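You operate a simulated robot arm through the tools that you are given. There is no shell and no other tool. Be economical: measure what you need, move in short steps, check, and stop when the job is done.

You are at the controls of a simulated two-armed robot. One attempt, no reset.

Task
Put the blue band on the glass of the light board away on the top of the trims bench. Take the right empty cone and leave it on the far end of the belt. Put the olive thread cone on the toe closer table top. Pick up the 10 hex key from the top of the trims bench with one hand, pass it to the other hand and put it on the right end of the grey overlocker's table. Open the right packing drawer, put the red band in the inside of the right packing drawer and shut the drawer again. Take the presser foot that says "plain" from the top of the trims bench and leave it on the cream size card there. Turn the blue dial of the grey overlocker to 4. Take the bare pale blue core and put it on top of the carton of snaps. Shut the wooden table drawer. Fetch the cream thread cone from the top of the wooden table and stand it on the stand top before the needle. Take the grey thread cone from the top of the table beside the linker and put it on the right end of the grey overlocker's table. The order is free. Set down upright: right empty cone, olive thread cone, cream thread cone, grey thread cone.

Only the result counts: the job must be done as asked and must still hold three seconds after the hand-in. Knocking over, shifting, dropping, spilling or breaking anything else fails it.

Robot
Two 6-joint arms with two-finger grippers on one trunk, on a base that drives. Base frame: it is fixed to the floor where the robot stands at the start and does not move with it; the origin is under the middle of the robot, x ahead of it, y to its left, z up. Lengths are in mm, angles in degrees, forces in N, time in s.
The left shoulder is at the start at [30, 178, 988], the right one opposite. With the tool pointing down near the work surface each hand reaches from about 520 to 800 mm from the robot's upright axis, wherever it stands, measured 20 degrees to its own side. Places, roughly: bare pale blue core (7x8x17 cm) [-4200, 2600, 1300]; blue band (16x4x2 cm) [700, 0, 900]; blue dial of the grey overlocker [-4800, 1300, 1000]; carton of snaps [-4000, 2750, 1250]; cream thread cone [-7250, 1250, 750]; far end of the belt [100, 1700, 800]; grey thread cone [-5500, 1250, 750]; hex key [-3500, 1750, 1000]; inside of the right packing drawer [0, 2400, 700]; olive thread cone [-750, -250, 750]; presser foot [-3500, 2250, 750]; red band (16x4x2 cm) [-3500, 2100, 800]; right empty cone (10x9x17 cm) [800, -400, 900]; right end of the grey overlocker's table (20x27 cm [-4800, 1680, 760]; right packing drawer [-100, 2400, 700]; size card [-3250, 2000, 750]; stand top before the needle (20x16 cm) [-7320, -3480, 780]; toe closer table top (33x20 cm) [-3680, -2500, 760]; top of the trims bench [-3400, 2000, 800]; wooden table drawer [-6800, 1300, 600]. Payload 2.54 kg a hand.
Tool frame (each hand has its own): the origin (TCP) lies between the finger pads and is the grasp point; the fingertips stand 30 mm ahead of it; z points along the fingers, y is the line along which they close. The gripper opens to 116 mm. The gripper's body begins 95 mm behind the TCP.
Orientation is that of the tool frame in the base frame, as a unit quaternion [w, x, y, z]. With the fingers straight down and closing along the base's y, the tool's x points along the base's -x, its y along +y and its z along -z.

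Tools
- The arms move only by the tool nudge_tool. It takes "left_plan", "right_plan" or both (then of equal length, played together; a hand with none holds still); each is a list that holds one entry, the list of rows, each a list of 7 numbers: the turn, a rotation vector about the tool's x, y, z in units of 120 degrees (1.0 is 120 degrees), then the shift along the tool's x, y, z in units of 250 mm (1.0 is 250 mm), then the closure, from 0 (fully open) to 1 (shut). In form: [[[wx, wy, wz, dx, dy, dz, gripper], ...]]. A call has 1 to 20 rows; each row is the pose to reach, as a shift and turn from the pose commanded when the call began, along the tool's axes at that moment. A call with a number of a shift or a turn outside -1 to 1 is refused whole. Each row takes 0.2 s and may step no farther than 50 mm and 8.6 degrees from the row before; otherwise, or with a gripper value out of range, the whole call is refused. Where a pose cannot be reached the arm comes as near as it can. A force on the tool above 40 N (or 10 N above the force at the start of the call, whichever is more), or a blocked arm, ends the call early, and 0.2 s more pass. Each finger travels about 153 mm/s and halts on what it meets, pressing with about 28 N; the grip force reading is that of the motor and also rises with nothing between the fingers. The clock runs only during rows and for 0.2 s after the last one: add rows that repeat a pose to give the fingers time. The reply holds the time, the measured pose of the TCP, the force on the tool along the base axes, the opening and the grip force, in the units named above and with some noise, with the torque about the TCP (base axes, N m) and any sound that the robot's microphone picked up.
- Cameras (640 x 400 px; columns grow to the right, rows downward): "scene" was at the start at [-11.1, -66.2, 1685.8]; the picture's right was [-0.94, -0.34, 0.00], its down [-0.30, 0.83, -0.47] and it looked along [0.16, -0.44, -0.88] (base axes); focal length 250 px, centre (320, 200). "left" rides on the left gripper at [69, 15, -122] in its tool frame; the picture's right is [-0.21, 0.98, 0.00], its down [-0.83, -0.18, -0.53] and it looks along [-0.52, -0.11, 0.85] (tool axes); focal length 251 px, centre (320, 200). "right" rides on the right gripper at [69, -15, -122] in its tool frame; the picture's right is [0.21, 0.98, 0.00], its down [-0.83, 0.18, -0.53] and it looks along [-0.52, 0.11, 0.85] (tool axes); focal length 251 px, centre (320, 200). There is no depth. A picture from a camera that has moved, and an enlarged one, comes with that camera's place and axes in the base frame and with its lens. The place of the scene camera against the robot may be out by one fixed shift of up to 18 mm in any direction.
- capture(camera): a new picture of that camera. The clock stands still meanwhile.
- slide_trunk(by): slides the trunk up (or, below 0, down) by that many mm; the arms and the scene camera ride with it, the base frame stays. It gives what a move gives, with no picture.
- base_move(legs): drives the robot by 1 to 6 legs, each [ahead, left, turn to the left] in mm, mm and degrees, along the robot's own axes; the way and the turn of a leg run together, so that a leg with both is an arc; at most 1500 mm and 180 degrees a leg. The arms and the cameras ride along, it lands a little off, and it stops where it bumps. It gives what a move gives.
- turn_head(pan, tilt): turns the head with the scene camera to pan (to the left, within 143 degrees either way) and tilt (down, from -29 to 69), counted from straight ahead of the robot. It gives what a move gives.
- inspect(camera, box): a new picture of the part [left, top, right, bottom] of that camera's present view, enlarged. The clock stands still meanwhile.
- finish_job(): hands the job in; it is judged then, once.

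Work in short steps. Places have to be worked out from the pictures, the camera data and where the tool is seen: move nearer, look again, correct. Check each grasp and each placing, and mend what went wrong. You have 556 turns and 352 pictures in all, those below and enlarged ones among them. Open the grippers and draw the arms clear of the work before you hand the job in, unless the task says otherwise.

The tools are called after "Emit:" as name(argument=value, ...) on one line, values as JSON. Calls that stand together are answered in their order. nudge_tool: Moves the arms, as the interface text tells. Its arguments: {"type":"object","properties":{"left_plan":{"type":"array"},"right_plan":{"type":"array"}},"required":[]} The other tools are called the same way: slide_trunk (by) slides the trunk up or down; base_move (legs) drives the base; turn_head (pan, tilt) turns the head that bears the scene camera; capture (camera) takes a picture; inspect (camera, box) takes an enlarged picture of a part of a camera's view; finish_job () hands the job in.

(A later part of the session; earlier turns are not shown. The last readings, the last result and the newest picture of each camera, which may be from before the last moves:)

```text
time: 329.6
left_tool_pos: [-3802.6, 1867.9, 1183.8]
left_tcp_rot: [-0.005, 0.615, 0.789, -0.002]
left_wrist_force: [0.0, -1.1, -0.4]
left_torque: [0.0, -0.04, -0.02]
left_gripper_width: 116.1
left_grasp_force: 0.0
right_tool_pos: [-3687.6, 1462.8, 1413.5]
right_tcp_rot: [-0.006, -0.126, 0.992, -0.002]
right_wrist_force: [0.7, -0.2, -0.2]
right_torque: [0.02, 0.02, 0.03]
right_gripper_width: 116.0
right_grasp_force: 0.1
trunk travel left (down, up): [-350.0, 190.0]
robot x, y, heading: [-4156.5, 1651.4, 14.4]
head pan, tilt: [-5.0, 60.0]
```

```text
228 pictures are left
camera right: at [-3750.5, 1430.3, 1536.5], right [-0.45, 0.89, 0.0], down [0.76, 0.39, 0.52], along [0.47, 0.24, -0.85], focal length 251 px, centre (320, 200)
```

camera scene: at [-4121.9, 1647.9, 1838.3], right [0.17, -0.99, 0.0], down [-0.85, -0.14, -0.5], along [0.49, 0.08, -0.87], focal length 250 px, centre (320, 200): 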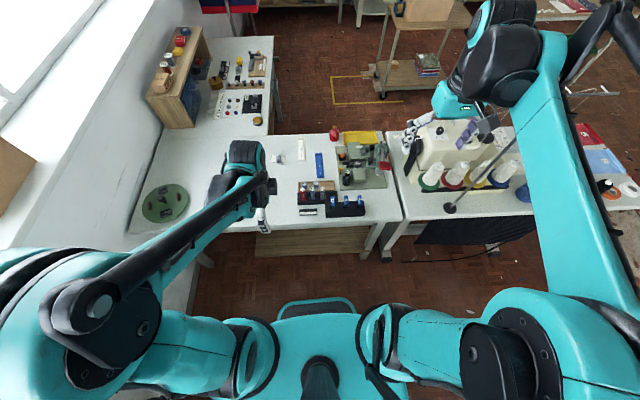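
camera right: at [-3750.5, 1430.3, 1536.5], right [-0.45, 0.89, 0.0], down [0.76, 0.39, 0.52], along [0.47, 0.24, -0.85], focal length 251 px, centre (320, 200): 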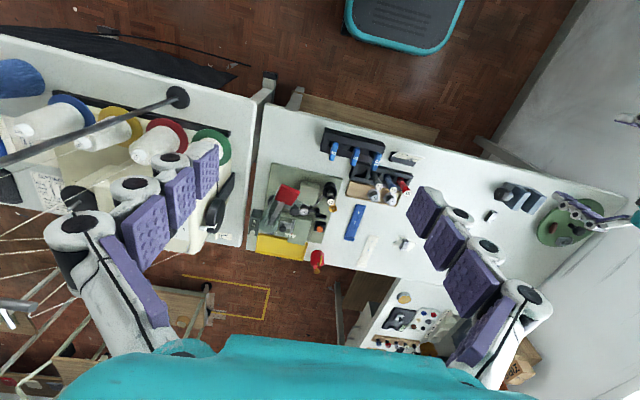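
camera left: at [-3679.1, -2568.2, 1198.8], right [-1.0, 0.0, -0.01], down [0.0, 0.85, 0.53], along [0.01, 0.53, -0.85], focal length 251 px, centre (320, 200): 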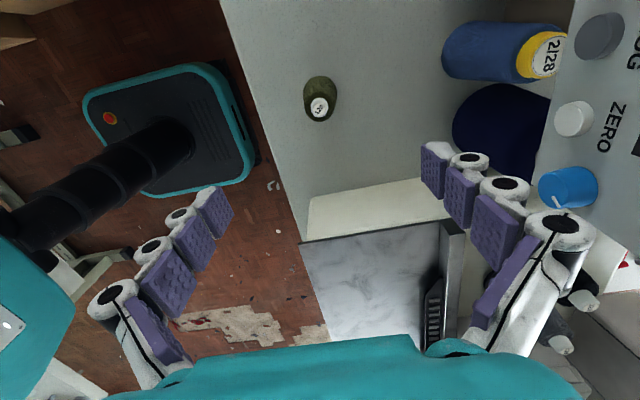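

The "10" key is the northernmost handle (rightmost here). Move the right hand toward it, away from the thread stand.

Emit:
nudge_tool(right_plan=[[[0, 0, 0, -0.02, 0.16, 0.04, 0], [0, 0, 0, -0.08, 0.3, 0.12, 0], [0, 0, 0, -0.15, 0.42, 0.24, 0], [0, 0, 0, -0.22, 0.52, 0.37, 0], [0, 0, 0, -0.3, 0.6, 0.5, 0], [0, 0, 0, -0.38, 0.66, 0.65, 0], [0, 0, 0, -0.47, 0.73, 0.8, 0], [0, 0, 0, -0.55, 0.79, 0.94, 0]]])

Emit:
capture(camera="right")

```text
time: 331.4
left_tool_pos: [-3801.7, 1868.9, 1182.8]
left_tcp_rot: [-0.006, 0.615, 0.789, -0.003]
left_wrist_force: [0.4, 0.4, -0.5]
left_torque: [-0.02, 0.04, -0.02]
left_gripper_width: 115.9
left_grasp_force: 0.0
right_tool_pos: [-3605.2, 1686.0, 1175.6]
right_tcp_rot: [-0.007, -0.126, 0.992, -0.002]
right_wrist_force: [0.6, 0.8, 0.1]
right_torque: [-0.01, 0.04, 0.0]
right_gripper_width: 115.8
right_grasp_force: 0.1
trunk travel left (down, up): [-350.0, 190.0]
robot x, y, heading: [-4154.9, 1650.6, 14.3]
head pan, tilt: [-5.0, 60.0]
```

```text
227 pictures are left
camera right: at [-3666.8, 1653.6, 1298.8], right [-0.45, 0.89, 0.0], down [0.76, 0.39, 0.52], along [0.47, 0.24, -0.85], focal length 251 px, centre (320, 200)
```

right: 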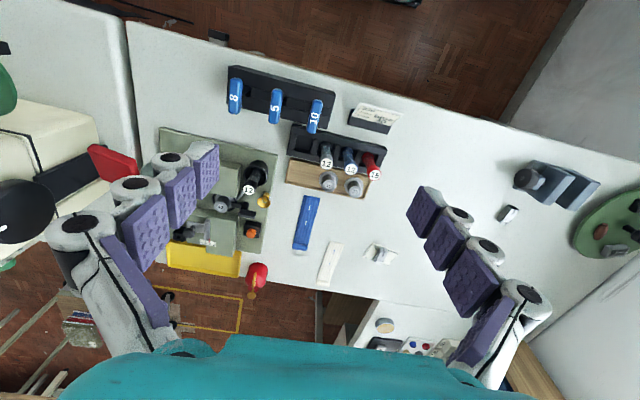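

Confirmed: 8, 5, 10. I zoom and take the left camera's view too, to get the key's height and lean.

Emit:
inspect(camera="right", box=[210, 40, 410, 200])

Emit:
capture(camera="left")

```text
2.50 times, centred on (310, 120) of right
camera zoom: at [-3666.8, 1653.6, 1298.8], right [-0.45, 0.89, 0.0], down [0.76, 0.39, 0.52], along [0.47, 0.24, -0.85], focal length 629 px, centre (345, 400)
```

zoom: 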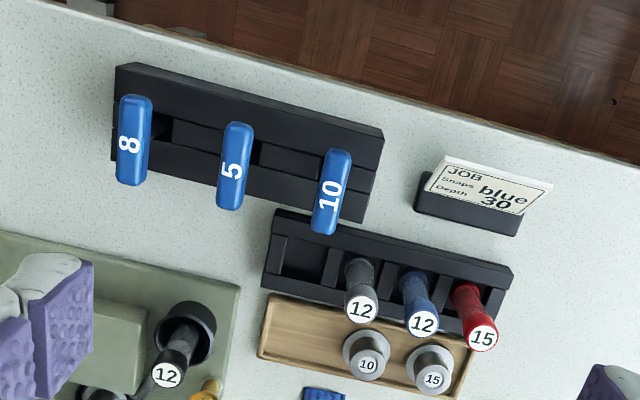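

```text
225 pictures are left
camera left: at [-3803.1, 1939.7, 1304.6], right [1.0, 0.03, -0.01], down [0.03, -0.85, 0.53], along [0.01, -0.53, -0.85], focal length 251 px, centre (320, 200)
```

left: 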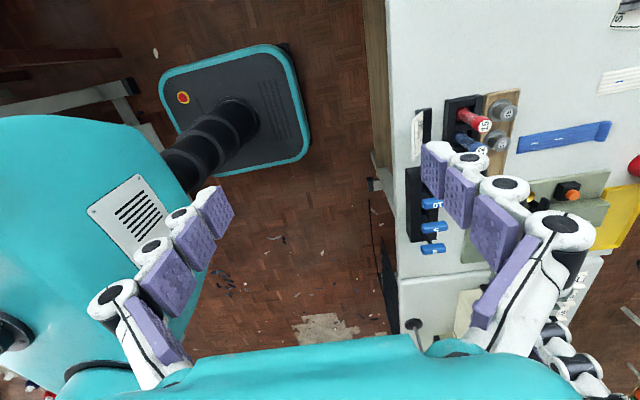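

The keys have T-bars lying along my ahead direction: "10" bar centre ≈(-3581,1690,905), 47 mm long; next bar 61 mm away. I lower with the gripper half closed.

Emit:
nudge_tool(right_plan=[[[0, 0, 0, -0.04, -0.005, 0.16, 0.5], [0, 0, 0, -0.08, -0.01, 0.33, 0.5], [0, 0, 0, -0.1, -0.01, 0.5, 0.5], [0, 0, 0, -0.1, -0.01, 0.66, 0.5], [0, 0, 0, -0.1, -0.01, 0.82, 0.5]]])

Emit:
capture(camera="right")

Emit:
capture(camera="left")

```text
time: 332.6
left_tool_pos: [-3802.6, 1867.3, 1183.6]
left_tcp_rot: [-0.006, 0.614, 0.789, -0.002]
left_wrist_force: [0.2, -1.4, 0.5]
left_torque: [-0.04, 0.03, 0.02]
left_gripper_width: 115.9
left_grasp_force: 0.0
right_tool_pos: [-3585.5, 1686.9, 972.3]
right_tcp_rot: [-0.006, -0.126, 0.992, -0.002]
right_wrist_force: [1.5, -0.9, 0.1]
right_torque: [0.04, 0.02, -0.01]
right_gripper_width: 58.0
right_grasp_force: 0.1
trunk travel left (down, up): [-350.0, 190.0]
robot x, y, heading: [-4153.6, 1649.6, 14.5]
head pan, tilt: [-5.0, 60.0]
```

```text
224 pictures are left
camera right: at [-3647.4, 1655.8, 1094.8], right [-0.45, 0.89, 0.0], down [0.76, 0.39, 0.52], along [0.47, 0.24, -0.85], focal length 251 px, centre (320, 200)
```

right: 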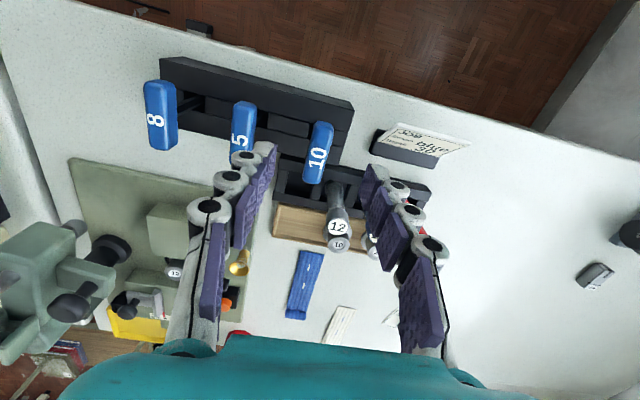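

```text
223 pictures are left
camera left: at [-3804.0, 1938.9, 1305.0], right [1.0, 0.03, -0.01], down [0.03, -0.85, 0.53], along [0.01, -0.53, -0.85], focal length 251 px, centre (320, 200)
```

left: 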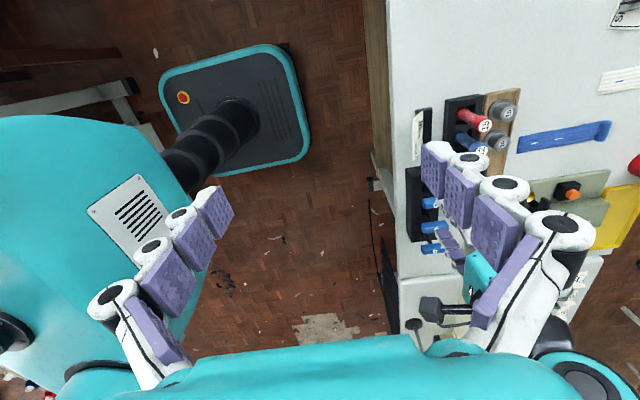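

Lower onto the bar and close.

Emit:
nudge_tool(right_plan=[[[0, 0, 0, -0.034, 0.004, 0.12, 0.5], [0, 0, 0, -0.034, 0.004, 0.24, 0.5], [0, 0, 0, -0.034, 0.004, 0.3, 0.5], [0, 0, 0, -0.034, 0.004, 0.3, 0.7], [0, 0, 0, -0.034, 0.004, 0.3, 1], [0, 0, 0, -0.034, 0.004, 0.3, 1]]])

Emit:
capture(camera="right")

```text
time: 334.0
left_tool_pos: [-3804.1, 1867.5, 1183.8]
left_tcp_rot: [-0.006, 0.614, 0.789, -0.002]
left_wrist_force: [-0.2, -0.7, 0.4]
left_torque: [-0.01, 0.0, 0.02]
left_gripper_width: 115.9
left_grasp_force: 0.1
right_tool_pos: [-3579.3, 1690.9, 896.6]
right_tcp_rot: [-0.007, -0.126, 0.992, -0.001]
right_wrist_force: [-0.9, 0.3, 0.3]
right_torque: [0.03, 0.03, -0.01]
right_gripper_width: 14.3
right_grasp_force: 28.6
trunk travel left (down, up): [-350.0, 190.0]
robot x, y, heading: [-4155.1, 1650.3, 14.5]
head pan, tilt: [-5.0, 60.0]
```

```text
222 pictures are left
camera right: at [-3640.7, 1659.4, 1019.8], right [-0.45, 0.89, 0.0], down [0.76, 0.39, 0.52], along [0.47, 0.24, -0.85], focal length 251 px, centre (320, 200)
```

right: 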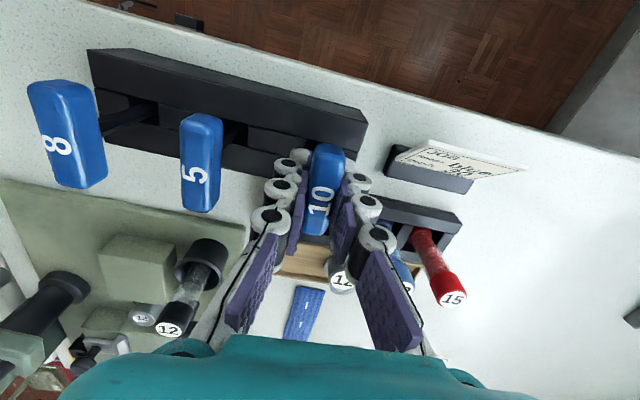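

Gripped (14 mm). Lift straight up.

Emit:
nudge_tool(right_plan=[[[0, 0, 0, 0, 0, -0.06, 1], [0, 0, 0, 0, 0, -0.16, 1], [0, 0, 0, 0, 0, -0.3, 1], [0, 0, 0, 0, 0, -0.46, 1], [0, 0, 0, 0, 0, -0.64, 1], [0, 0, 0, 0, 0, -0.82, 1], [0, 0, 0, 0, 0, -1.0, 1]]])

Emit:
capture(camera="right")

Emit:
capture(camera="left")

```text
time: 335.6
left_tool_pos: [-3804.7, 1867.0, 1183.4]
left_tcp_rot: [-0.006, 0.614, 0.789, -0.002]
left_wrist_force: [-0.6, 0.5, 0.0]
left_torque: [0.04, -0.03, 0.04]
left_gripper_width: 116.1
left_grasp_force: 0.1
right_tool_pos: [-3577.3, 1694.3, 1145.6]
right_tcp_rot: [-0.006, -0.126, 0.992, -0.002]
right_wrist_force: [0.0, 0.1, 0.3]
right_torque: [0.0, -0.03, -0.01]
right_gripper_width: 14.0
right_grasp_force: 28.0
trunk travel left (down, up): [-350.0, 190.0]
robot x, y, heading: [-4158.4, 1648.5, 14.6]
head pan, tilt: [-5.0, 60.0]
```

```text
221 pictures are left
camera right: at [-3639.0, 1661.1, 1268.6], right [-0.45, 0.89, 0.0], down [0.76, 0.39, 0.52], along [0.47, 0.24, -0.85], focal length 251 px, centre (320, 200)
```

right: 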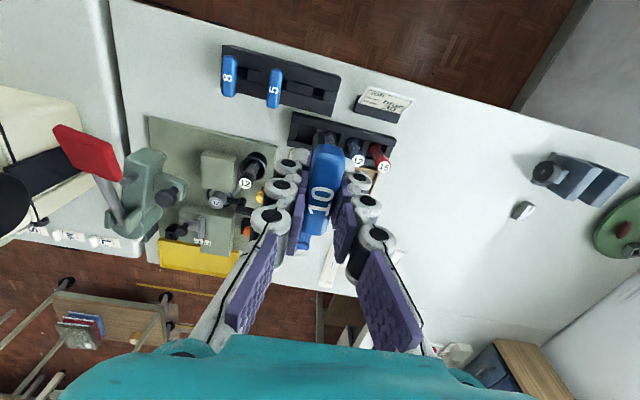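

```text
220 pictures are left
camera left: at [-3805.8, 1938.6, 1305.6], right [1.0, 0.03, -0.01], down [0.03, -0.85, 0.53], along [0.01, -0.53, -0.85], focal length 251 px, centre (320, 200)
```

left: 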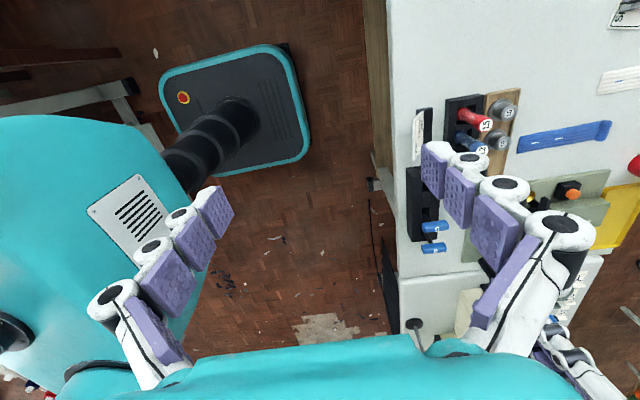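

Key pulled free. For the hand-over I roll the right hand so the key's shaft points to the left, and move the left hand aside.

Emit:
nudge_tool(left_plan=[[[0, 0, 0, 0.07, 0, 0, 0], [0, 0, 0, 0.14, 0, 0, 0], [0, 0, 0, 0.21, 0, 0, 0], [0, 0, 0, 0.28, 0, 0, 0], [0, 0, 0, 0.35, 0, 0, 0], [0, 0, 0, 0.42, 0, 0, 0], [0, 0, 0, 0.49, 0, 0, 0], [0, 0, 0, 0.56, 0, 0, 0], [0, 0, 0, 0.63, 0, 0, 0], [0, 0, 0, 0.7, 0, 0, 0], [0, 0, 0, 0.75, 0, 0, 0]]], right_plan=[[[-0.068, 0, 0, 0.02, 0, -0.02, 1], [-0.136, 0, 0, 0.04, 0, -0.04, 1], [-0.205, 0, 0, 0.06, 0, -0.06, 1], [-0.273, 0, 0, 0.08, 0, -0.08, 1], [-0.341, 0, 0, 0.1, 0, -0.1, 1], [-0.409, 0, 0, 0.12, 0, -0.1, 1], [-0.477, 0, 0, 0.14, 0, -0.1, 1], [-0.545, 0, 0, 0.16, 0, -0.1, 1], [-0.614, 0, 0, 0.18, 0, -0.1, 1], [-0.682, 0, 0, 0.2, 0, -0.1, 1], [-0.75, 0, 0, 0.22, 0, -0.1, 1]]])

Emit:
capture(camera="left")

Emit:
capture(camera="scene")

```text
time: 338.0
left_tool_pos: [-3847.8, 2049.8, 1184.9]
left_tcp_rot: [-0.006, 0.615, 0.788, -0.003]
left_wrist_force: [0.6, -0.6, 0.0]
left_torque: [0.02, 0.0, -0.03]
left_gripper_width: 115.9
left_grasp_force: 0.0
right_tool_pos: [-3627.5, 1680.5, 1171.3]
right_tcp_rot: [-0.094, -0.084, 0.701, 0.701]
right_wrist_force: [-0.5, 0.8, -0.3]
right_torque: [-0.01, 0.0, -0.01]
right_gripper_width: 13.9
right_grasp_force: 28.1
trunk travel left (down, up): [-350.0, 190.0]
robot x, y, heading: [-4155.5, 1652.0, 14.3]
head pan, tilt: [-5.0, 60.0]
```

```text
219 pictures are left
camera left: at [-3850.1, 2121.5, 1307.4], right [1.0, 0.03, -0.01], down [0.03, -0.85, 0.53], along [0.01, -0.53, -0.85], focal length 251 px, centre (320, 200)
```

left: 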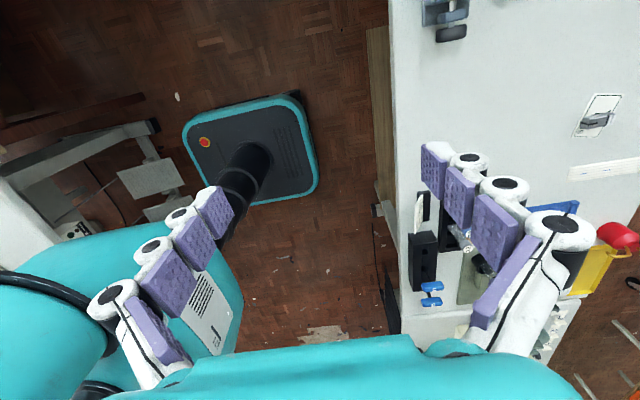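

```text
218 pictures are left
camera scene: at [-4120.4, 1648.1, 1838.3], right [0.16, -0.99, 0.0], down [-0.85, -0.14, -0.5], along [0.49, 0.08, -0.87], focal length 250 px, centre (320, 200)
```

scene: 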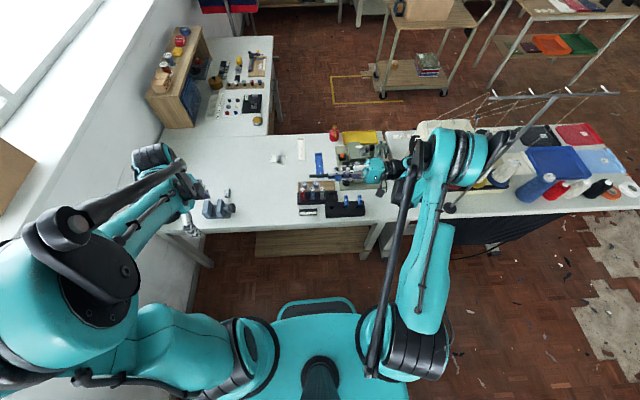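

Zoom on the key in the right hand.

Emit:
inspect(camera="scene", box=[280, 130, 440, 230])

Emit:
capture(camera="right")

```text
4.00 times, centred on (360, 180) of scene
camera zoom: at [-4120.4, 1648.1, 1838.3], right [0.16, -0.99, 0.0], down [-0.85, -0.14, -0.5], along [0.49, 0.08, -0.87], focal length 999 px, centre (160, 280)
```

zoom: 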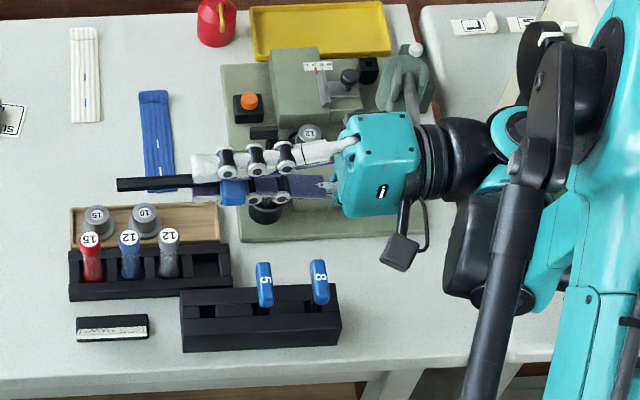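

```text
216 pictures are left
camera right: at [-3663.7, 1544.1, 1156.8], right [-0.2, -0.05, 0.98], down [0.94, -0.31, 0.17], along [0.29, 0.95, 0.11], focal length 251 px, centre (320, 200)
```

right: 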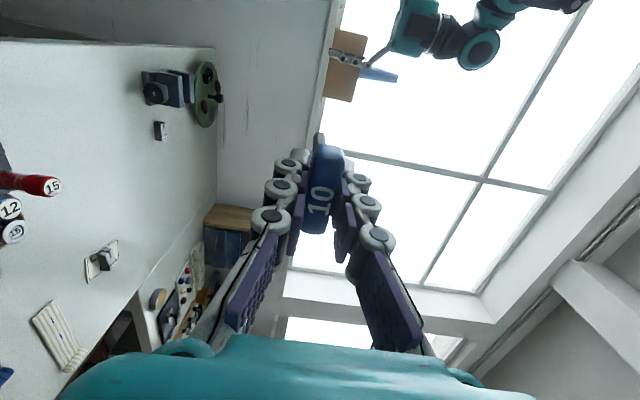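

The shaft sticks out ~55 mm past the right fingertips. I bring the left hand above it, to grip from the top.

Emit:
nudge_tool(left_plan=[[[0, 0, 0, -0.05, 0, -0.14, 0], [0, 0, 0, -0.1, 0.02, -0.28, 0], [0, 0, 0, -0.2, 0.06, -0.4, 0], [0, 0, 0, -0.36, 0.12, -0.4, 0], [0, 0, 0, -0.52, 0.18, -0.4, 0], [0, 0, 0, -0.7, 0.24, -0.4, 0]]])

Emit:
nudge_tool(left_plan=[[[0, 0, 0, -0.17, 0.06, 0, 0], [0, 0, 0, -0.34, 0.12, 0, 0], [0, 0, 0, -0.51, 0.18, 0, 0], [0, 0, 0, -0.686, 0.248, 0, 0]]])

Emit:
capture(camera="left")

```text
time: 339.4
left_tool_pos: [-3747.5, 1891.3, 1281.3]
left_tcp_rot: [-0.007, 0.614, 0.789, -0.001]
left_wrist_force: [-0.1, -0.7, 1.0]
left_torque: [0.02, 0.02, -0.02]
left_gripper_width: 115.9
left_grasp_force: 0.0
right_tool_pos: [-3625.6, 1679.4, 1169.9]
right_tcp_rot: [-0.094, -0.084, 0.702, 0.7]
right_wrist_force: [-0.3, 0.3, -0.5]
right_torque: [0.0, -0.05, 0.02]
right_gripper_width: 13.9
right_grasp_force: 28.4
trunk travel left (down, up): [-350.0, 190.0]
robot x, y, heading: [-4156.1, 1651.9, 14.5]
head pan, tilt: [-5.0, 60.0]
```

```text
time: 340.4
left_tool_pos: [-3643.1, 1741.9, 1279.8]
left_tcp_rot: [-0.007, 0.614, 0.789, -0.002]
left_wrist_force: [1.4, -0.2, 0.2]
left_torque: [0.02, 0.06, 0.02]
left_gripper_width: 116.1
left_grasp_force: 0.1
right_tool_pos: [-3625.3, 1678.9, 1170.7]
right_tcp_rot: [-0.094, -0.084, 0.702, 0.701]
right_wrist_force: [-0.1, -0.5, -0.6]
right_torque: [-0.01, 0.03, 0.02]
right_gripper_width: 14.2
right_grasp_force: 28.4
trunk travel left (down, up): [-350.0, 190.0]
robot x, y, heading: [-4155.9, 1651.6, 14.5]
head pan, tilt: [-5.0, 60.0]
```

```text
215 pictures are left
camera left: at [-3645.2, 1813.1, 1402.1], right [1.0, 0.03, -0.01], down [0.03, -0.85, 0.53], along [0.01, -0.53, -0.85], focal length 251 px, centre (320, 200)
```

left: 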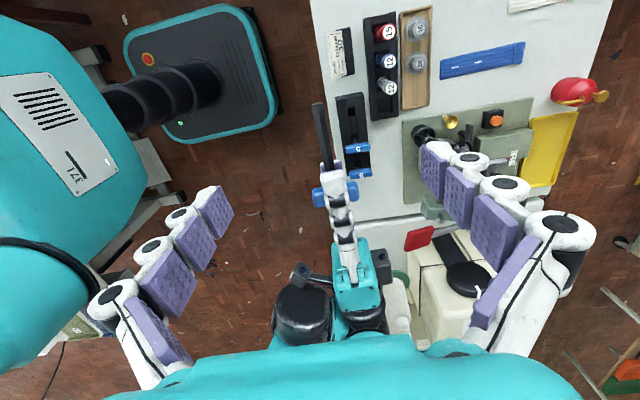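

Rod mid-point matches the left TCP. Lower and close on it.

Emit:
nudge_tool(left_plan=[[[0, 0, 0, 0.016, 0, 0.14, 0], [0, 0, 0, 0.016, 0, 0.28, 0], [0, 0, 0, 0.016, 0, 0.41, 0], [0, 0, 0, 0.016, 0, 0.41, 0.4], [0, 0, 0, 0.016, 0, 0.41, 0.8], [0, 0, 0, 0.016, 0, 0.41, 1], [0, 0, 0, 0.016, 0, 0.41, 1]]])

Emit:
capture(camera="left")

```text
time: 342.0
left_tool_pos: [-3647.2, 1749.3, 1178.8]
left_tcp_rot: [-0.006, 0.614, 0.789, -0.002]
left_wrist_force: [13.5, 3.7, -5.0]
left_torque: [0.35, -0.05, 0.27]
left_gripper_width: 8.2
left_grasp_force: 28.1
right_tool_pos: [-3627.4, 1680.2, 1171.2]
right_tcp_rot: [-0.094, -0.086, 0.703, 0.7]
right_wrist_force: [-12.7, -3.6, 4.8]
right_torque: [0.07, 0.04, 0.71]
right_gripper_width: 14.4
right_grasp_force: 28.6
trunk travel left (down, up): [-350.0, 190.0]
robot x, y, heading: [-4154.4, 1650.3, 14.7]
head pan, tilt: [-5.0, 60.0]
```

```text
214 pictures are left
camera left: at [-3649.7, 1818.8, 1299.9], right [1.0, 0.03, -0.01], down [0.03, -0.85, 0.53], along [0.01, -0.53, -0.85], focal length 251 px, centre (320, 200)
```

left: 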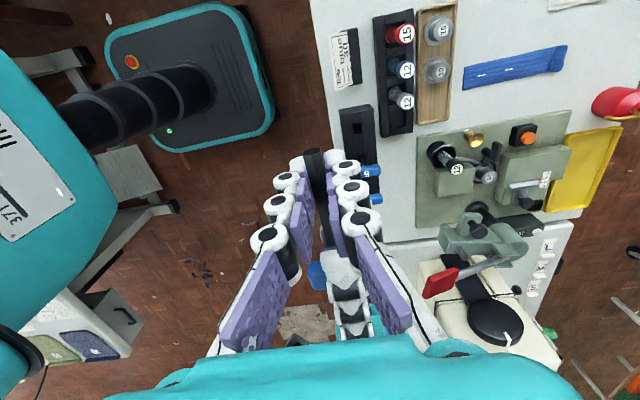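

Left holds the shaft (8.2 mm). Open the right hand and draw it off to the right.

Emit:
nudge_tool(right_plan=[[[0, 0, 0, 0, 0, 0, 0.7], [0, 0, 0, 0, 0, 0, 0.4], [0, 0, 0, 0, 0, 0, 0.4], [0, 0, 0, 0, 0, -0.1, 0.4], [0, 0, 0, 0, 0, -0.24, 0.4], [0, 0, 0, 0, 0, -0.36, 0.4]]])

Emit:
capture(camera="left")

Emit:
capture(camera="scene")

```text
time: 343.4
left_tool_pos: [-3647.4, 1748.3, 1177.3]
left_tcp_rot: [-0.006, 0.614, 0.789, -0.002]
left_wrist_force: [0.8, -0.1, -0.5]
left_torque: [-0.01, -0.01, -0.02]
left_gripper_width: 8.0
left_grasp_force: 28.2
right_tool_pos: [-3603.8, 1618.4, 1172.9]
right_tcp_rot: [-0.092, -0.083, 0.703, 0.7]
right_wrist_force: [0.4, -0.2, -1.0]
right_torque: [0.02, 0.01, -0.02]
right_gripper_width: 69.7
right_grasp_force: 0.1
right hand out of reach, approached as far as the arm can: row 6
trunk travel left (down, up): [-350.0, 190.0]
robot x, y, heading: [-4154.3, 1650.0, 14.5]
head pan, tilt: [-5.0, 60.0]
```

```text
213 pictures are left
camera left: at [-3649.8, 1819.2, 1299.8], right [1.0, 0.03, -0.01], down [0.03, -0.85, 0.53], along [0.01, -0.53, -0.85], focal length 251 px, centre (320, 200)
```

left: 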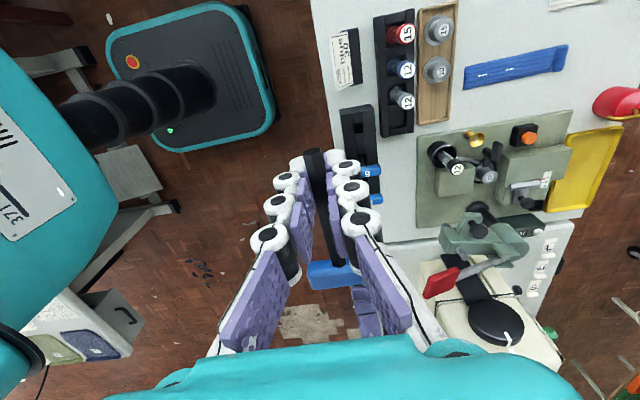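

```text
212 pictures are left
camera scene: at [-4121.1, 1648.9, 1838.3], right [0.17, -0.99, 0.0], down [-0.85, -0.14, -0.5], along [0.49, 0.08, -0.87], focal length 250 px, centre (320, 200)
```

scene: 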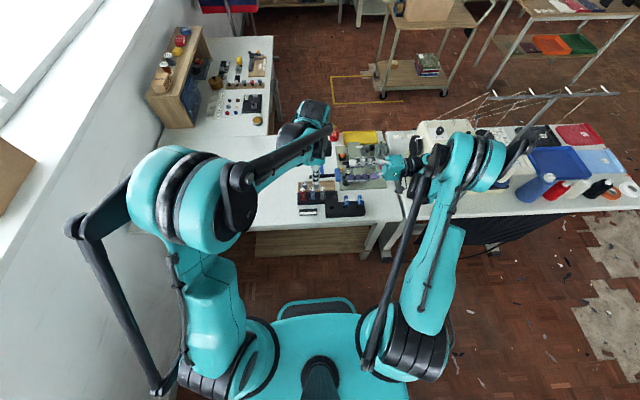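

Hand-over complete: left holds the key by its shaft. Roll the right hand back down and draw both hands back.

Emit:
nudge_tool(right_plan=[[[0.068, 0, 0, 0.06, 0.04, 0, 0.4], [0.136, 0, 0, 0.12, 0.08, 0, 0.4], [0.205, 0, 0, 0.18, 0.12, 0, 0.4], [0.273, 0, 0, 0.24, 0.16, 0, 0.3], [0.341, 0, 0, 0.3, 0.2, 0, 0.2], [0.409, 0, 0, 0.36, 0.24, 0, 0.1], [0.477, 0, 0, 0.4, 0.28, 0, 0], [0.545, 0, 0, 0.4, 0.32, 0, 0], [0.614, 0, 0, 0.4, 0.36, 0, 0], [0.682, 0, 0, 0.4, 0.4, 0, 0], [0.75, 0, 0, 0.4, 0.4, 0, 0]]], left_plan=[[[0, 0, 0, 0.02, 0, -0.06, 1], [0, 0, 0, 0.06, -0.04, -0.12, 1], [0, 0, 0, 0.12, -0.1, -0.18, 1], [0, 0, 0, 0.18, -0.16, -0.24, 1], [0, 0, 0, 0.24, -0.22, -0.3, 1], [0, 0, 0, 0.3, -0.28, -0.36, 1], [0, 0, 0, 0.36, -0.34, -0.4, 1], [0, 0, 0, 0.42, -0.4, -0.4, 1], [0, 0, 0, 0.48, -0.46, -0.4, 1], [0, 0, 0, 0.5, -0.52, -0.4, 1], [0, 0, 0, 0.5, -0.56, -0.4, 1]]])

Emit:
capture(camera="left")

```text
time: 345.8
left_tool_pos: [-3812.3, 1834.7, 1281.2]
left_tcp_rot: [-0.006, 0.614, 0.789, -0.002]
left_wrist_force: [0.4, -0.2, -0.3]
left_torque: [-0.02, -0.01, 0.02]
left_gripper_width: 8.2
left_grasp_force: 28.0
right_tool_pos: [-3701.4, 1592.9, 1273.4]
right_tcp_rot: [-0.006, -0.127, 0.992, -0.003]
right_wrist_force: [0.5, 0.6, 0.4]
right_torque: [-0.03, -0.02, 0.02]
right_gripper_width: 116.1
right_grasp_force: 0.2
right hand out of reach, approached as far as the arm can: row 1
trunk travel left (down, up): [-350.0, 190.0]
robot x, y, heading: [-4154.0, 1647.2, 14.6]
head pan, tilt: [-5.0, 60.0]
```

```text
211 pictures are left
camera left: at [-3814.7, 1906.0, 1403.0], right [1.0, 0.03, -0.01], down [0.03, -0.85, 0.53], along [0.01, -0.53, -0.85], focal length 251 px, centre (320, 200)
```

left: 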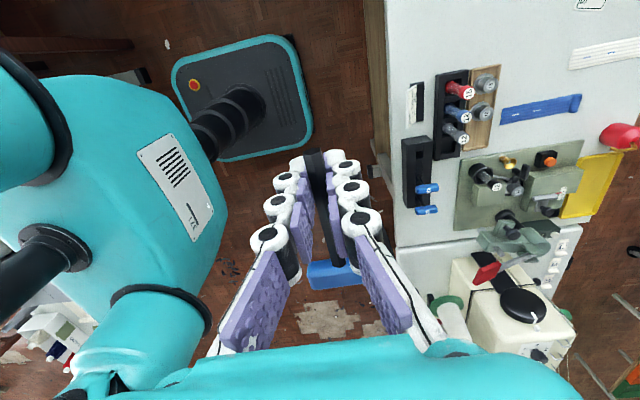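

Turn left round to face the overlocker table.

Emit:
base_move(legs=[[25, 0, 0], [0, 0, 179.5]])

Emit:
turn_head(pan=0, tilt=55)

Emit:
capture(camera="scene")

Emit:
capture(camera="left")

Emit:
capture(camera="right")

```text
time: 353.8
left_tool_pos: [-4482.6, 1488.6, 1281.8]
left_tcp_rot: [-0.002, 0.774, -0.633, 0.006]
left_wrist_force: [0.2, 0.1, -0.7]
left_torque: [-0.02, -0.01, 0.0]
left_gripper_width: 7.9
left_grasp_force: 27.9
right_tool_pos: [-4583.6, 1735.2, 1273.1]
right_tcp_rot: [-0.002, 0.995, 0.102, 0.006]
right_wrist_force: [0.5, -0.1, 0.7]
right_torque: [0.0, 0.02, 0.02]
right_gripper_width: 115.9
right_grasp_force: 0.2
trunk travel left (down, up): [-350.0, 190.0]
robot x, y, heading: [-4131.1, 1657.3, -168.4]
head pan, tilt: [-5.0, 60.0]
```

```text
time: 354.5
left_tool_pos: [-4480.7, 1488.1, 1281.1]
left_tcp_rot: [-0.002, 0.774, -0.633, 0.006]
left_wrist_force: [0.0, 0.5, 0.0]
left_torque: [-0.04, -0.01, 0.0]
left_gripper_width: 8.1
left_grasp_force: 27.8
right_tool_pos: [-4583.4, 1735.0, 1273.4]
right_tcp_rot: [-0.001, 0.995, 0.101, 0.006]
right_wrist_force: [-0.6, 0.0, -1.4]
right_torque: [0.01, 0.05, 0.0]
right_gripper_width: 116.1
right_grasp_force: 0.0
trunk travel left (down, up): [-350.0, 190.0]
robot x, y, heading: [-4127.9, 1654.6, -168.1]
head pan, tilt: [0.0, 55.0]
```

```text
210 pictures are left
camera scene: at [-4176.0, 1642.0, 1844.3], right [-0.2, 0.98, 0.0], down [0.8, 0.17, -0.57], along [-0.56, -0.12, -0.82], focal length 250 px, centre (320, 200)
```

scene: 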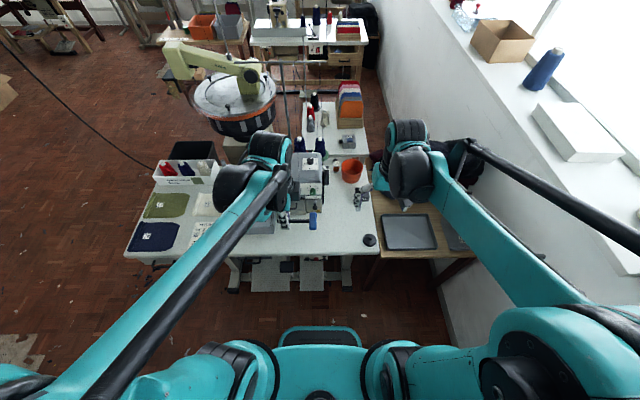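

```text
209 pictures are left
camera left: at [-4486.0, 1419.5, 1403.0], right [-1.0, 0.02, -0.01], down [0.01, 0.85, 0.53], along [0.02, 0.53, -0.85], focal length 251 px, centre (320, 200)
```

left: 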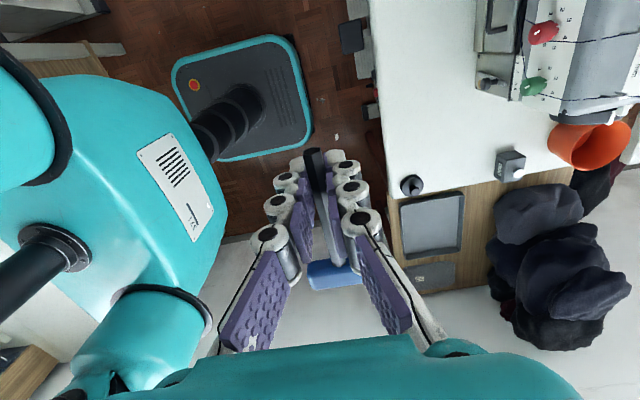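

```text
208 pictures are left
camera right: at [-4520.6, 1763.0, 1395.6], right [0.41, -0.91, 0.0], down [-0.78, -0.35, 0.52], along [-0.48, -0.21, -0.85], focal length 251 px, centre (320, 200)
```

right: 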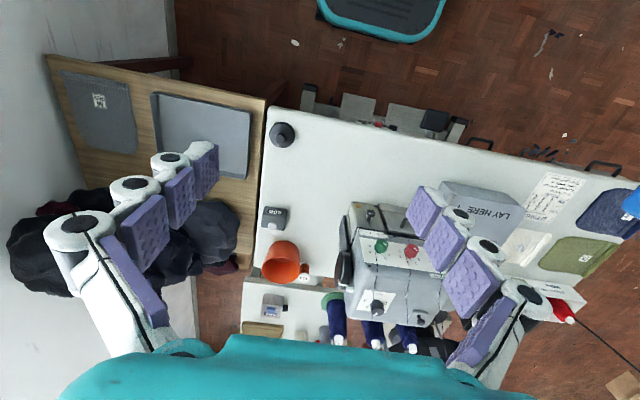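

The free right end spans roughly (-4690…-4900, 1550…1780). I move the right hand clear and bring the key over ≈(-4735,1655).

Emit:
nudge_tool(right_plan=[[[0, 0, 0, 0.08, -0.1, 0, 0], [0, 0, 0, 0.16, -0.2, 0, 0], [0, 0, 0, 0.24, -0.3, 0, 0], [0, 0, 0, 0.3, -0.42, 0, 0], [0, 0, 0, 0.3, -0.54, 0, 0], [0, 0, 0, 0.3, -0.66, 0, 0], [0, 0, 0, 0.3, -0.8, 0, 0]]])

Emit:
nudge_tool(left_plan=[[[0, 0, 0, -0.12, 0.12, 0, 1], [0, 0, 0, -0.24, 0.24, 0, 1], [0, 0, 0, -0.36, 0.36, 0, 1], [0, 0, 0, -0.48, 0.48, 0, 1], [0, 0, 0, -0.6, 0.6, 0, 1], [0, 0, 0, -0.73, 0.73, 0, 1], [0, 0, 0, -0.864, 0.856, 0, 1], [0, 0, 0, -0.864, 0.856, 0.18, 1], [0, 0, 0, -0.864, 0.856, 0.36, 1], [0, 0, 0, -0.864, 0.856, 0.54, 1], [0, 0, 0, -0.864, 0.856, 0.72, 1], [0, 0, 0, -0.864, 0.856, 0.9, 1], [0, 0, 0, -0.864, 0.856, 1.0, 1]]])

Emit:
capture(camera="left")

Emit:
capture(camera="scene")

```text
time: 356.1
left_tool_pos: [-4482.7, 1489.2, 1281.1]
left_tcp_rot: [-0.002, 0.774, -0.633, 0.006]
left_wrist_force: [-0.1, -0.1, 0.0]
left_torque: [-0.03, -0.02, 0.03]
left_gripper_width: 8.2
left_grasp_force: 28.0
right_tool_pos: [-4550.7, 1947.2, 1273.1]
right_tcp_rot: [-0.003, 0.995, 0.102, 0.007]
right_wrist_force: [-0.5, 0.4, -0.1]
right_torque: [-0.03, -0.04, -0.02]
right_gripper_width: 115.9
right_grasp_force: 0.1
trunk travel left (down, up): [-350.0, 190.0]
robot x, y, heading: [-4133.7, 1657.5, -168.0]
head pan, tilt: [0.0, 55.0]
```

```text
time: 358.9
left_tool_pos: [-4733.5, 1657.3, 1025.7]
left_tcp_rot: [-0.002, 0.774, -0.633, 0.006]
left_wrist_force: [0.0, -0.7, -0.3]
left_torque: [0.01, -0.03, -0.01]
left_gripper_width: 8.0
left_grasp_force: 27.9
right_tool_pos: [-4552.0, 1946.2, 1274.0]
right_tcp_rot: [-0.001, 0.995, 0.103, 0.006]
right_wrist_force: [0.6, 0.8, 0.5]
right_torque: [0.01, -0.01, -0.06]
right_gripper_width: 116.0
right_grasp_force: 0.0
trunk travel left (down, up): [-350.0, 190.0]
robot x, y, heading: [-4130.5, 1659.1, -168.2]
head pan, tilt: [0.0, 55.0]
```

```text
207 pictures are left
camera left: at [-4737.3, 1589.0, 1149.3], right [-1.0, 0.02, -0.01], down [0.01, 0.85, 0.53], along [0.02, 0.53, -0.85], focal length 251 px, centre (320, 200)
```

left: 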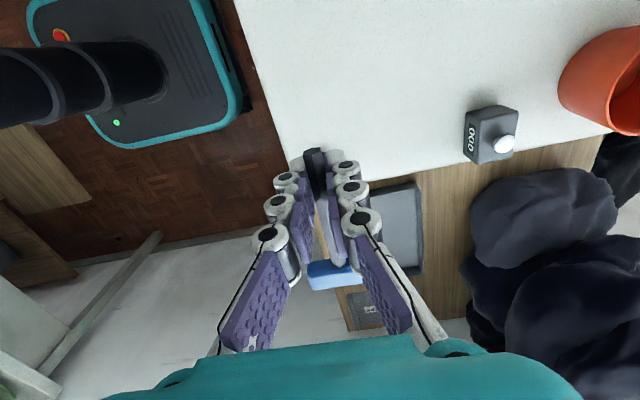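

```text
206 pictures are left
camera scene: at [-4176.2, 1641.9, 1844.4], right [-0.2, 0.98, 0.0], down [0.8, 0.17, -0.57], along [-0.56, -0.12, -0.82], focal length 250 px, centre (320, 200)
```

scene: 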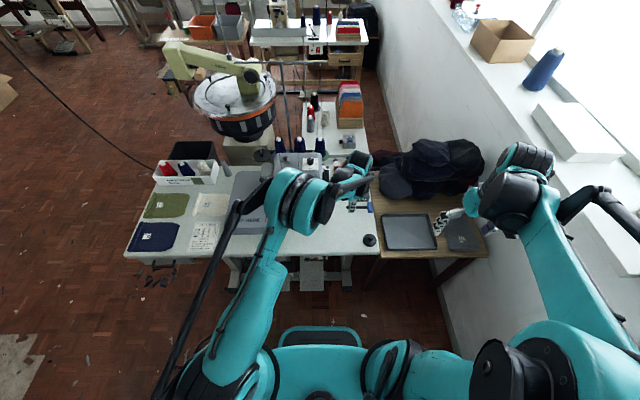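

Key hangs over the free front part of the right end. Lower toward the table.

Emit:
nudge_tool(left_plan=[[[0, 0, 0, 0, 0, 0.18, 1], [0, 0, 0, 0, 0, 0.36, 1], [0, 0, 0, 0, 0, 0.54, 1], [0, 0, 0, 0, 0, 0.7, 1], [0, 0, 0, 0, 0, 0.78, 1], [0, 0, 0, 0, 0, 0.78, 1]]])

Emit:
nudge_tool(left_plan=[[[0, 0, 0, 0, 0, 0.016, 1], [0, 0, 0, 0, 0, 0.032, 1], [0, 0, 0, 0, 0, 0.048, 1], [0, 0, 0, 0, 0, 0.048, 1]]])

Emit:
capture(camera="left")

```text
time: 360.3
left_tool_pos: [-4729.8, 1657.0, 832.7]
left_tcp_rot: [-0.001, 0.774, -0.633, 0.006]
left_wrist_force: [0.1, 0.2, -0.4]
left_torque: [-0.03, 0.01, -0.01]
left_gripper_width: 8.3
left_grasp_force: 27.9
right_tool_pos: [-4548.9, 1945.5, 1273.4]
right_tcp_rot: [-0.002, 0.995, 0.103, 0.006]
right_wrist_force: [0.1, 0.5, -0.1]
right_torque: [0.01, -0.03, 0.0]
right_gripper_width: 116.2
right_grasp_force: 0.1
trunk travel left (down, up): [-350.0, 190.0]
robot x, y, heading: [-4132.4, 1654.2, -168.5]
head pan, tilt: [0.0, 55.0]
```

```text
time: 361.3
left_tool_pos: [-4728.4, 1654.9, 824.4]
left_tcp_rot: [-0.001, 0.774, -0.633, 0.006]
left_wrist_force: [0.7, -0.1, -0.7]
left_torque: [-0.04, -0.02, -0.01]
left_gripper_width: 8.2
left_grasp_force: 27.9
left hand out of reach, approached as far as the arm can: row 3, 4
right_tool_pos: [-4551.0, 1946.5, 1273.2]
right_tcp_rot: [-0.001, 0.995, 0.103, 0.006]
right_wrist_force: [0.9, -0.2, -0.4]
right_torque: [0.01, -0.02, 0.0]
right_gripper_width: 116.0
right_grasp_force: 0.1
trunk travel left (down, up): [-350.0, 190.0]
robot x, y, heading: [-4128.4, 1657.0, -168.1]
head pan, tilt: [0.0, 55.0]
```

```text
205 pictures are left
camera left: at [-4730.9, 1585.9, 945.5], right [-1.0, 0.02, -0.01], down [0.01, 0.85, 0.53], along [0.02, 0.53, -0.85], focal length 251 px, centre (320, 200)
```

left: 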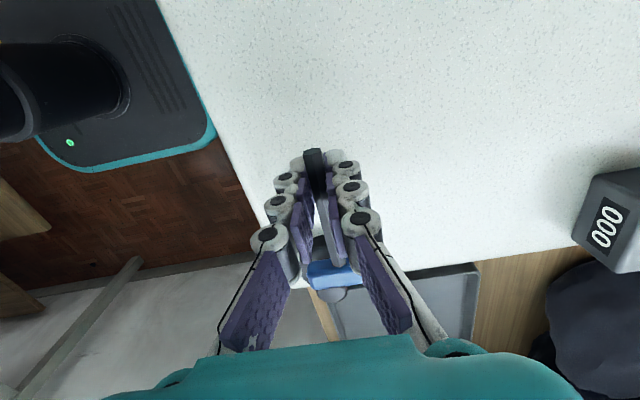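

Arm at its low limit; I lower the trunk a little to bring the tips to the table.

Emit:
slide_trunk(by=-8)

```text
time: 361.9
left_tool_pos: [-4727.9, 1655.4, 816.0]
left_tcp_rot: [-0.001, 0.774, -0.633, 0.006]
left_wrist_force: [-0.5, -0.3, -1.2]
left_torque: [-0.06, 0.05, 0.02]
left_gripper_width: 8.0
left_grasp_force: 28.0
right_tool_pos: [-4549.9, 1945.3, 1265.2]
right_tcp_rot: [-0.001, 0.995, 0.103, 0.006]
right_wrist_force: [-0.3, -0.2, 0.7]
right_torque: [0.02, 0.0, 0.0]
right_gripper_width: 116.1
right_grasp_force: 0.1
trunk travel left (down, up): [-342.0, 198.0]
robot x, y, heading: [-4132.3, 1658.3, -168.0]
head pan, tilt: [0.0, 55.0]
```

Emit:
slide_trunk(by=-5)

Emit:
slide_trunk(by=-4)

```text
time: 362.4
left_tool_pos: [-4728.7, 1654.9, 812.3]
left_tcp_rot: [-0.002, 0.775, -0.632, 0.006]
left_wrist_force: [-0.7, 0.1, -0.3]
left_torque: [-0.01, -0.02, -0.04]
left_gripper_width: 8.2
left_grasp_force: 27.8
right_tool_pos: [-4550.3, 1944.9, 1261.2]
right_tcp_rot: [-0.001, 0.995, 0.103, 0.006]
right_wrist_force: [0.4, 0.5, 0.7]
right_torque: [-0.01, -0.01, 0.0]
right_gripper_width: 116.0
right_grasp_force: 0.0
trunk travel left (down, up): [-337.0, 203.0]
robot x, y, heading: [-4130.1, 1655.6, -168.3]
head pan, tilt: [0.0, 55.0]
```

```text
time: 362.9
left_tool_pos: [-4726.9, 1655.3, 807.2]
left_tcp_rot: [-0.001, 0.775, -0.632, 0.006]
left_wrist_force: [-0.2, 0.0, -0.2]
left_torque: [-0.06, 0.02, -0.05]
left_gripper_width: 8.2
left_grasp_force: 28.5
right_tool_pos: [-4550.9, 1945.8, 1257.3]
right_tcp_rot: [-0.002, 0.995, 0.103, 0.007]
right_wrist_force: [1.0, 0.3, 1.2]
right_torque: [0.02, -0.01, 0.02]
right_gripper_width: 116.2
right_grasp_force: 0.1
trunk travel left (down, up): [-333.0, 207.0]
robot x, y, heading: [-4131.6, 1655.2, -168.0]
head pan, tilt: [0.0, 55.0]
```

Emit:
slide_trunk(by=-5)

Emit:
slide_trunk(by=-4)

Emit:
inspect(camera="left", box=[240, 120, 440, 320])

```text
time: 363.5
left_tool_pos: [-4728.4, 1655.0, 801.0]
left_tcp_rot: [-0.001, 0.774, -0.633, 0.006]
left_wrist_force: [0.7, 0.0, -0.2]
left_torque: [-0.01, -0.02, -0.02]
left_gripper_width: 8.2
left_grasp_force: 28.1
right_tool_pos: [-4551.0, 1945.2, 1253.2]
right_tcp_rot: [-0.002, 0.995, 0.103, 0.006]
right_wrist_force: [-0.4, -0.1, 0.8]
right_torque: [0.0, 0.0, 0.03]
right_gripper_width: 116.1
right_grasp_force: 0.0
trunk travel left (down, up): [-328.0, 212.0]
robot x, y, heading: [-4135.4, 1657.2, -168.3]
head pan, tilt: [0.0, 55.0]
```

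```text
time: 364.0
left_tool_pos: [-4727.7, 1654.3, 797.7]
left_tcp_rot: [-0.002, 0.774, -0.633, 0.006]
left_wrist_force: [0.2, -0.1, -0.5]
left_torque: [0.0, -0.01, -0.04]
left_gripper_width: 8.3
left_grasp_force: 28.1
right_tool_pos: [-4550.9, 1945.2, 1248.5]
right_tcp_rot: [-0.002, 0.995, 0.102, 0.006]
right_wrist_force: [-0.2, -0.2, -0.3]
right_torque: [0.0, 0.0, 0.02]
right_gripper_width: 115.8
right_grasp_force: 0.1
trunk travel left (down, up): [-324.0, 216.0]
robot x, y, heading: [-4133.1, 1655.9, -168.5]
head pan, tilt: [0.0, 55.0]
```

```text
2.00 times, centred on (340, 220) of left
camera zoom: at [-4730.8, 1586.0, 919.6], right [-1.0, 0.02, -0.01], down [0.01, 0.85, 0.53], along [0.02, 0.53, -0.85], focal length 503 px, centre (280, 160)
```

zoom: 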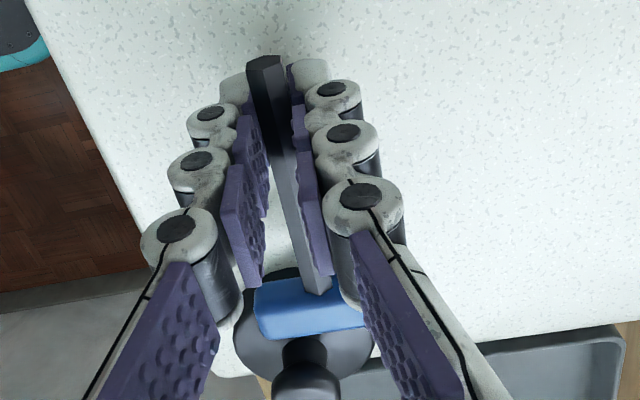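

The bar is close to the black knob's base; shift 25 mm left before lowering on.

Emit:
nudge_tool(left_plan=[[[0, 0, 0, 0.05, 0.02, 0, 1], [0, 0, 0, 0.11, 0.04, 0, 1], [0, 0, 0, 0.11, 0.04, 0, 1]]])

Emit:
slide_trunk(by=-4)

Emit:
slide_trunk(by=-3)

```text
time: 364.8
left_tool_pos: [-4732.5, 1626.6, 798.1]
left_tcp_rot: [-0.001, 0.775, -0.633, 0.006]
left_wrist_force: [0.7, 0.3, 0.1]
left_torque: [-0.03, 0.04, -0.01]
left_gripper_width: 8.4
left_grasp_force: 27.9
right_tool_pos: [-4549.7, 1945.8, 1248.1]
right_tcp_rot: [-0.002, 0.995, 0.103, 0.006]
right_wrist_force: [-0.2, 0.0, -0.3]
right_torque: [-0.01, 0.01, -0.02]
right_gripper_width: 115.9
right_grasp_force: 0.1
trunk travel left (down, up): [-324.0, 216.0]
robot x, y, heading: [-4130.6, 1655.0, -167.8]
head pan, tilt: [0.0, 55.0]
```

```text
time: 365.3
left_tool_pos: [-4732.6, 1625.7, 793.0]
left_tcp_rot: [-0.001, 0.774, -0.633, 0.006]
left_wrist_force: [0.4, -0.5, -1.5]
left_torque: [-0.02, 0.0, -0.01]
left_gripper_width: 8.0
left_grasp_force: 27.9
right_tool_pos: [-4550.9, 1945.4, 1243.0]
right_tcp_rot: [-0.002, 0.995, 0.102, 0.005]
right_wrist_force: [-0.8, -0.1, 0.4]
right_torque: [0.03, -0.02, 0.03]
right_gripper_width: 116.0
right_grasp_force: 0.1
trunk travel left (down, up): [-320.0, 220.0]
robot x, y, heading: [-4134.1, 1653.0, -168.5]
head pan, tilt: [0.0, 55.0]
```

```text
time: 365.9
left_tool_pos: [-4732.5, 1625.9, 790.8]
left_tcp_rot: [-0.001, 0.774, -0.633, 0.005]
left_wrist_force: [0.1, 0.4, -0.1]
left_torque: [-0.03, 0.01, 0.02]
left_gripper_width: 8.1
left_grasp_force: 27.6
right_tool_pos: [-4551.1, 1945.5, 1240.9]
right_tcp_rot: [-0.001, 0.995, 0.103, 0.006]
right_wrist_force: [1.1, -0.2, -0.3]
right_torque: [-0.04, -0.02, -0.04]
right_gripper_width: 116.1
right_grasp_force: 0.0
trunk travel left (down, up): [-317.0, 223.0]
robot x, y, heading: [-4127.3, 1655.6, -168.0]
head pan, tilt: [0.0, 55.0]
```

Still no contact; go on in small steps.

Emit:
slide_trunk(by=-4)

Emit:
slide_trunk(by=-3)

Emit:
slide_trunk(by=-3)

```text
time: 366.4
left_tool_pos: [-4732.5, 1626.8, 788.9]
left_tcp_rot: [-0.002, 0.775, -0.633, 0.004]
left_wrist_force: [-4.3, -0.1, 24.9]
left_torque: [0.12, 0.28, 0.03]
left_gripper_width: 8.1
left_grasp_force: 27.9
right_tool_pos: [-4549.6, 1946.1, 1237.1]
right_tcp_rot: [-0.002, 0.995, 0.103, 0.006]
right_wrist_force: [0.9, 0.4, 0.5]
right_torque: [0.01, 0.0, 0.01]
right_gripper_width: 115.8
right_grasp_force: 0.0
trunk travel left (down, up): [-313.0, 227.0]
robot x, y, heading: [-4132.3, 1660.1, -168.3]
head pan, tilt: [0.0, 55.0]
```

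```text
time: 366.8
left_tool_pos: [-4732.7, 1626.4, 788.8]
left_tcp_rot: [-0.001, 0.775, -0.632, 0.006]
left_wrist_force: [6.3, -1.0, 20.1]
left_torque: [0.08, -0.02, 0.01]
left_gripper_width: 8.0
left_grasp_force: 27.6
right_tool_pos: [-4549.2, 1945.9, 1236.7]
right_tcp_rot: [-0.002, 0.995, 0.103, 0.006]
right_wrist_force: [-0.3, -0.3, -0.1]
right_torque: [0.03, -0.01, 0.04]
right_gripper_width: 115.8
right_grasp_force: 0.1
trunk travel left (down, up): [-312.0, 228.0]
robot x, y, heading: [-4125.8, 1657.0, -168.2]
head pan, tilt: [0.0, 55.0]
stopped: the force on the tool passed its limit at 47 N (the readings are from after the stop); the commanded pose is now the measured one
```

```text
time: 367.2
left_tool_pos: [-4732.6, 1625.7, 788.6]
left_tcp_rot: [-0.001, 0.774, -0.633, 0.004]
left_wrist_force: [8.4, -1.9, 26.0]
left_torque: [0.08, -0.17, -0.03]
left_gripper_width: 8.1
left_grasp_force: 28.2
right_tool_pos: [-4548.4, 1945.5, 1234.0]
right_tcp_rot: [-0.001, 0.995, 0.103, 0.005]
right_wrist_force: [0.3, -0.4, 0.6]
right_torque: [-0.02, -0.04, -0.01]
right_gripper_width: 116.1
right_grasp_force: 0.1
trunk travel left (down, up): [-310.0, 230.0]
robot x, y, heading: [-4132.1, 1654.6, -168.2]
head pan, tilt: [0.0, 55.0]
stopped: the force on the tool passed its limit at 46 N (the readings are from after the stop); the commanded pose is now the measured one
```

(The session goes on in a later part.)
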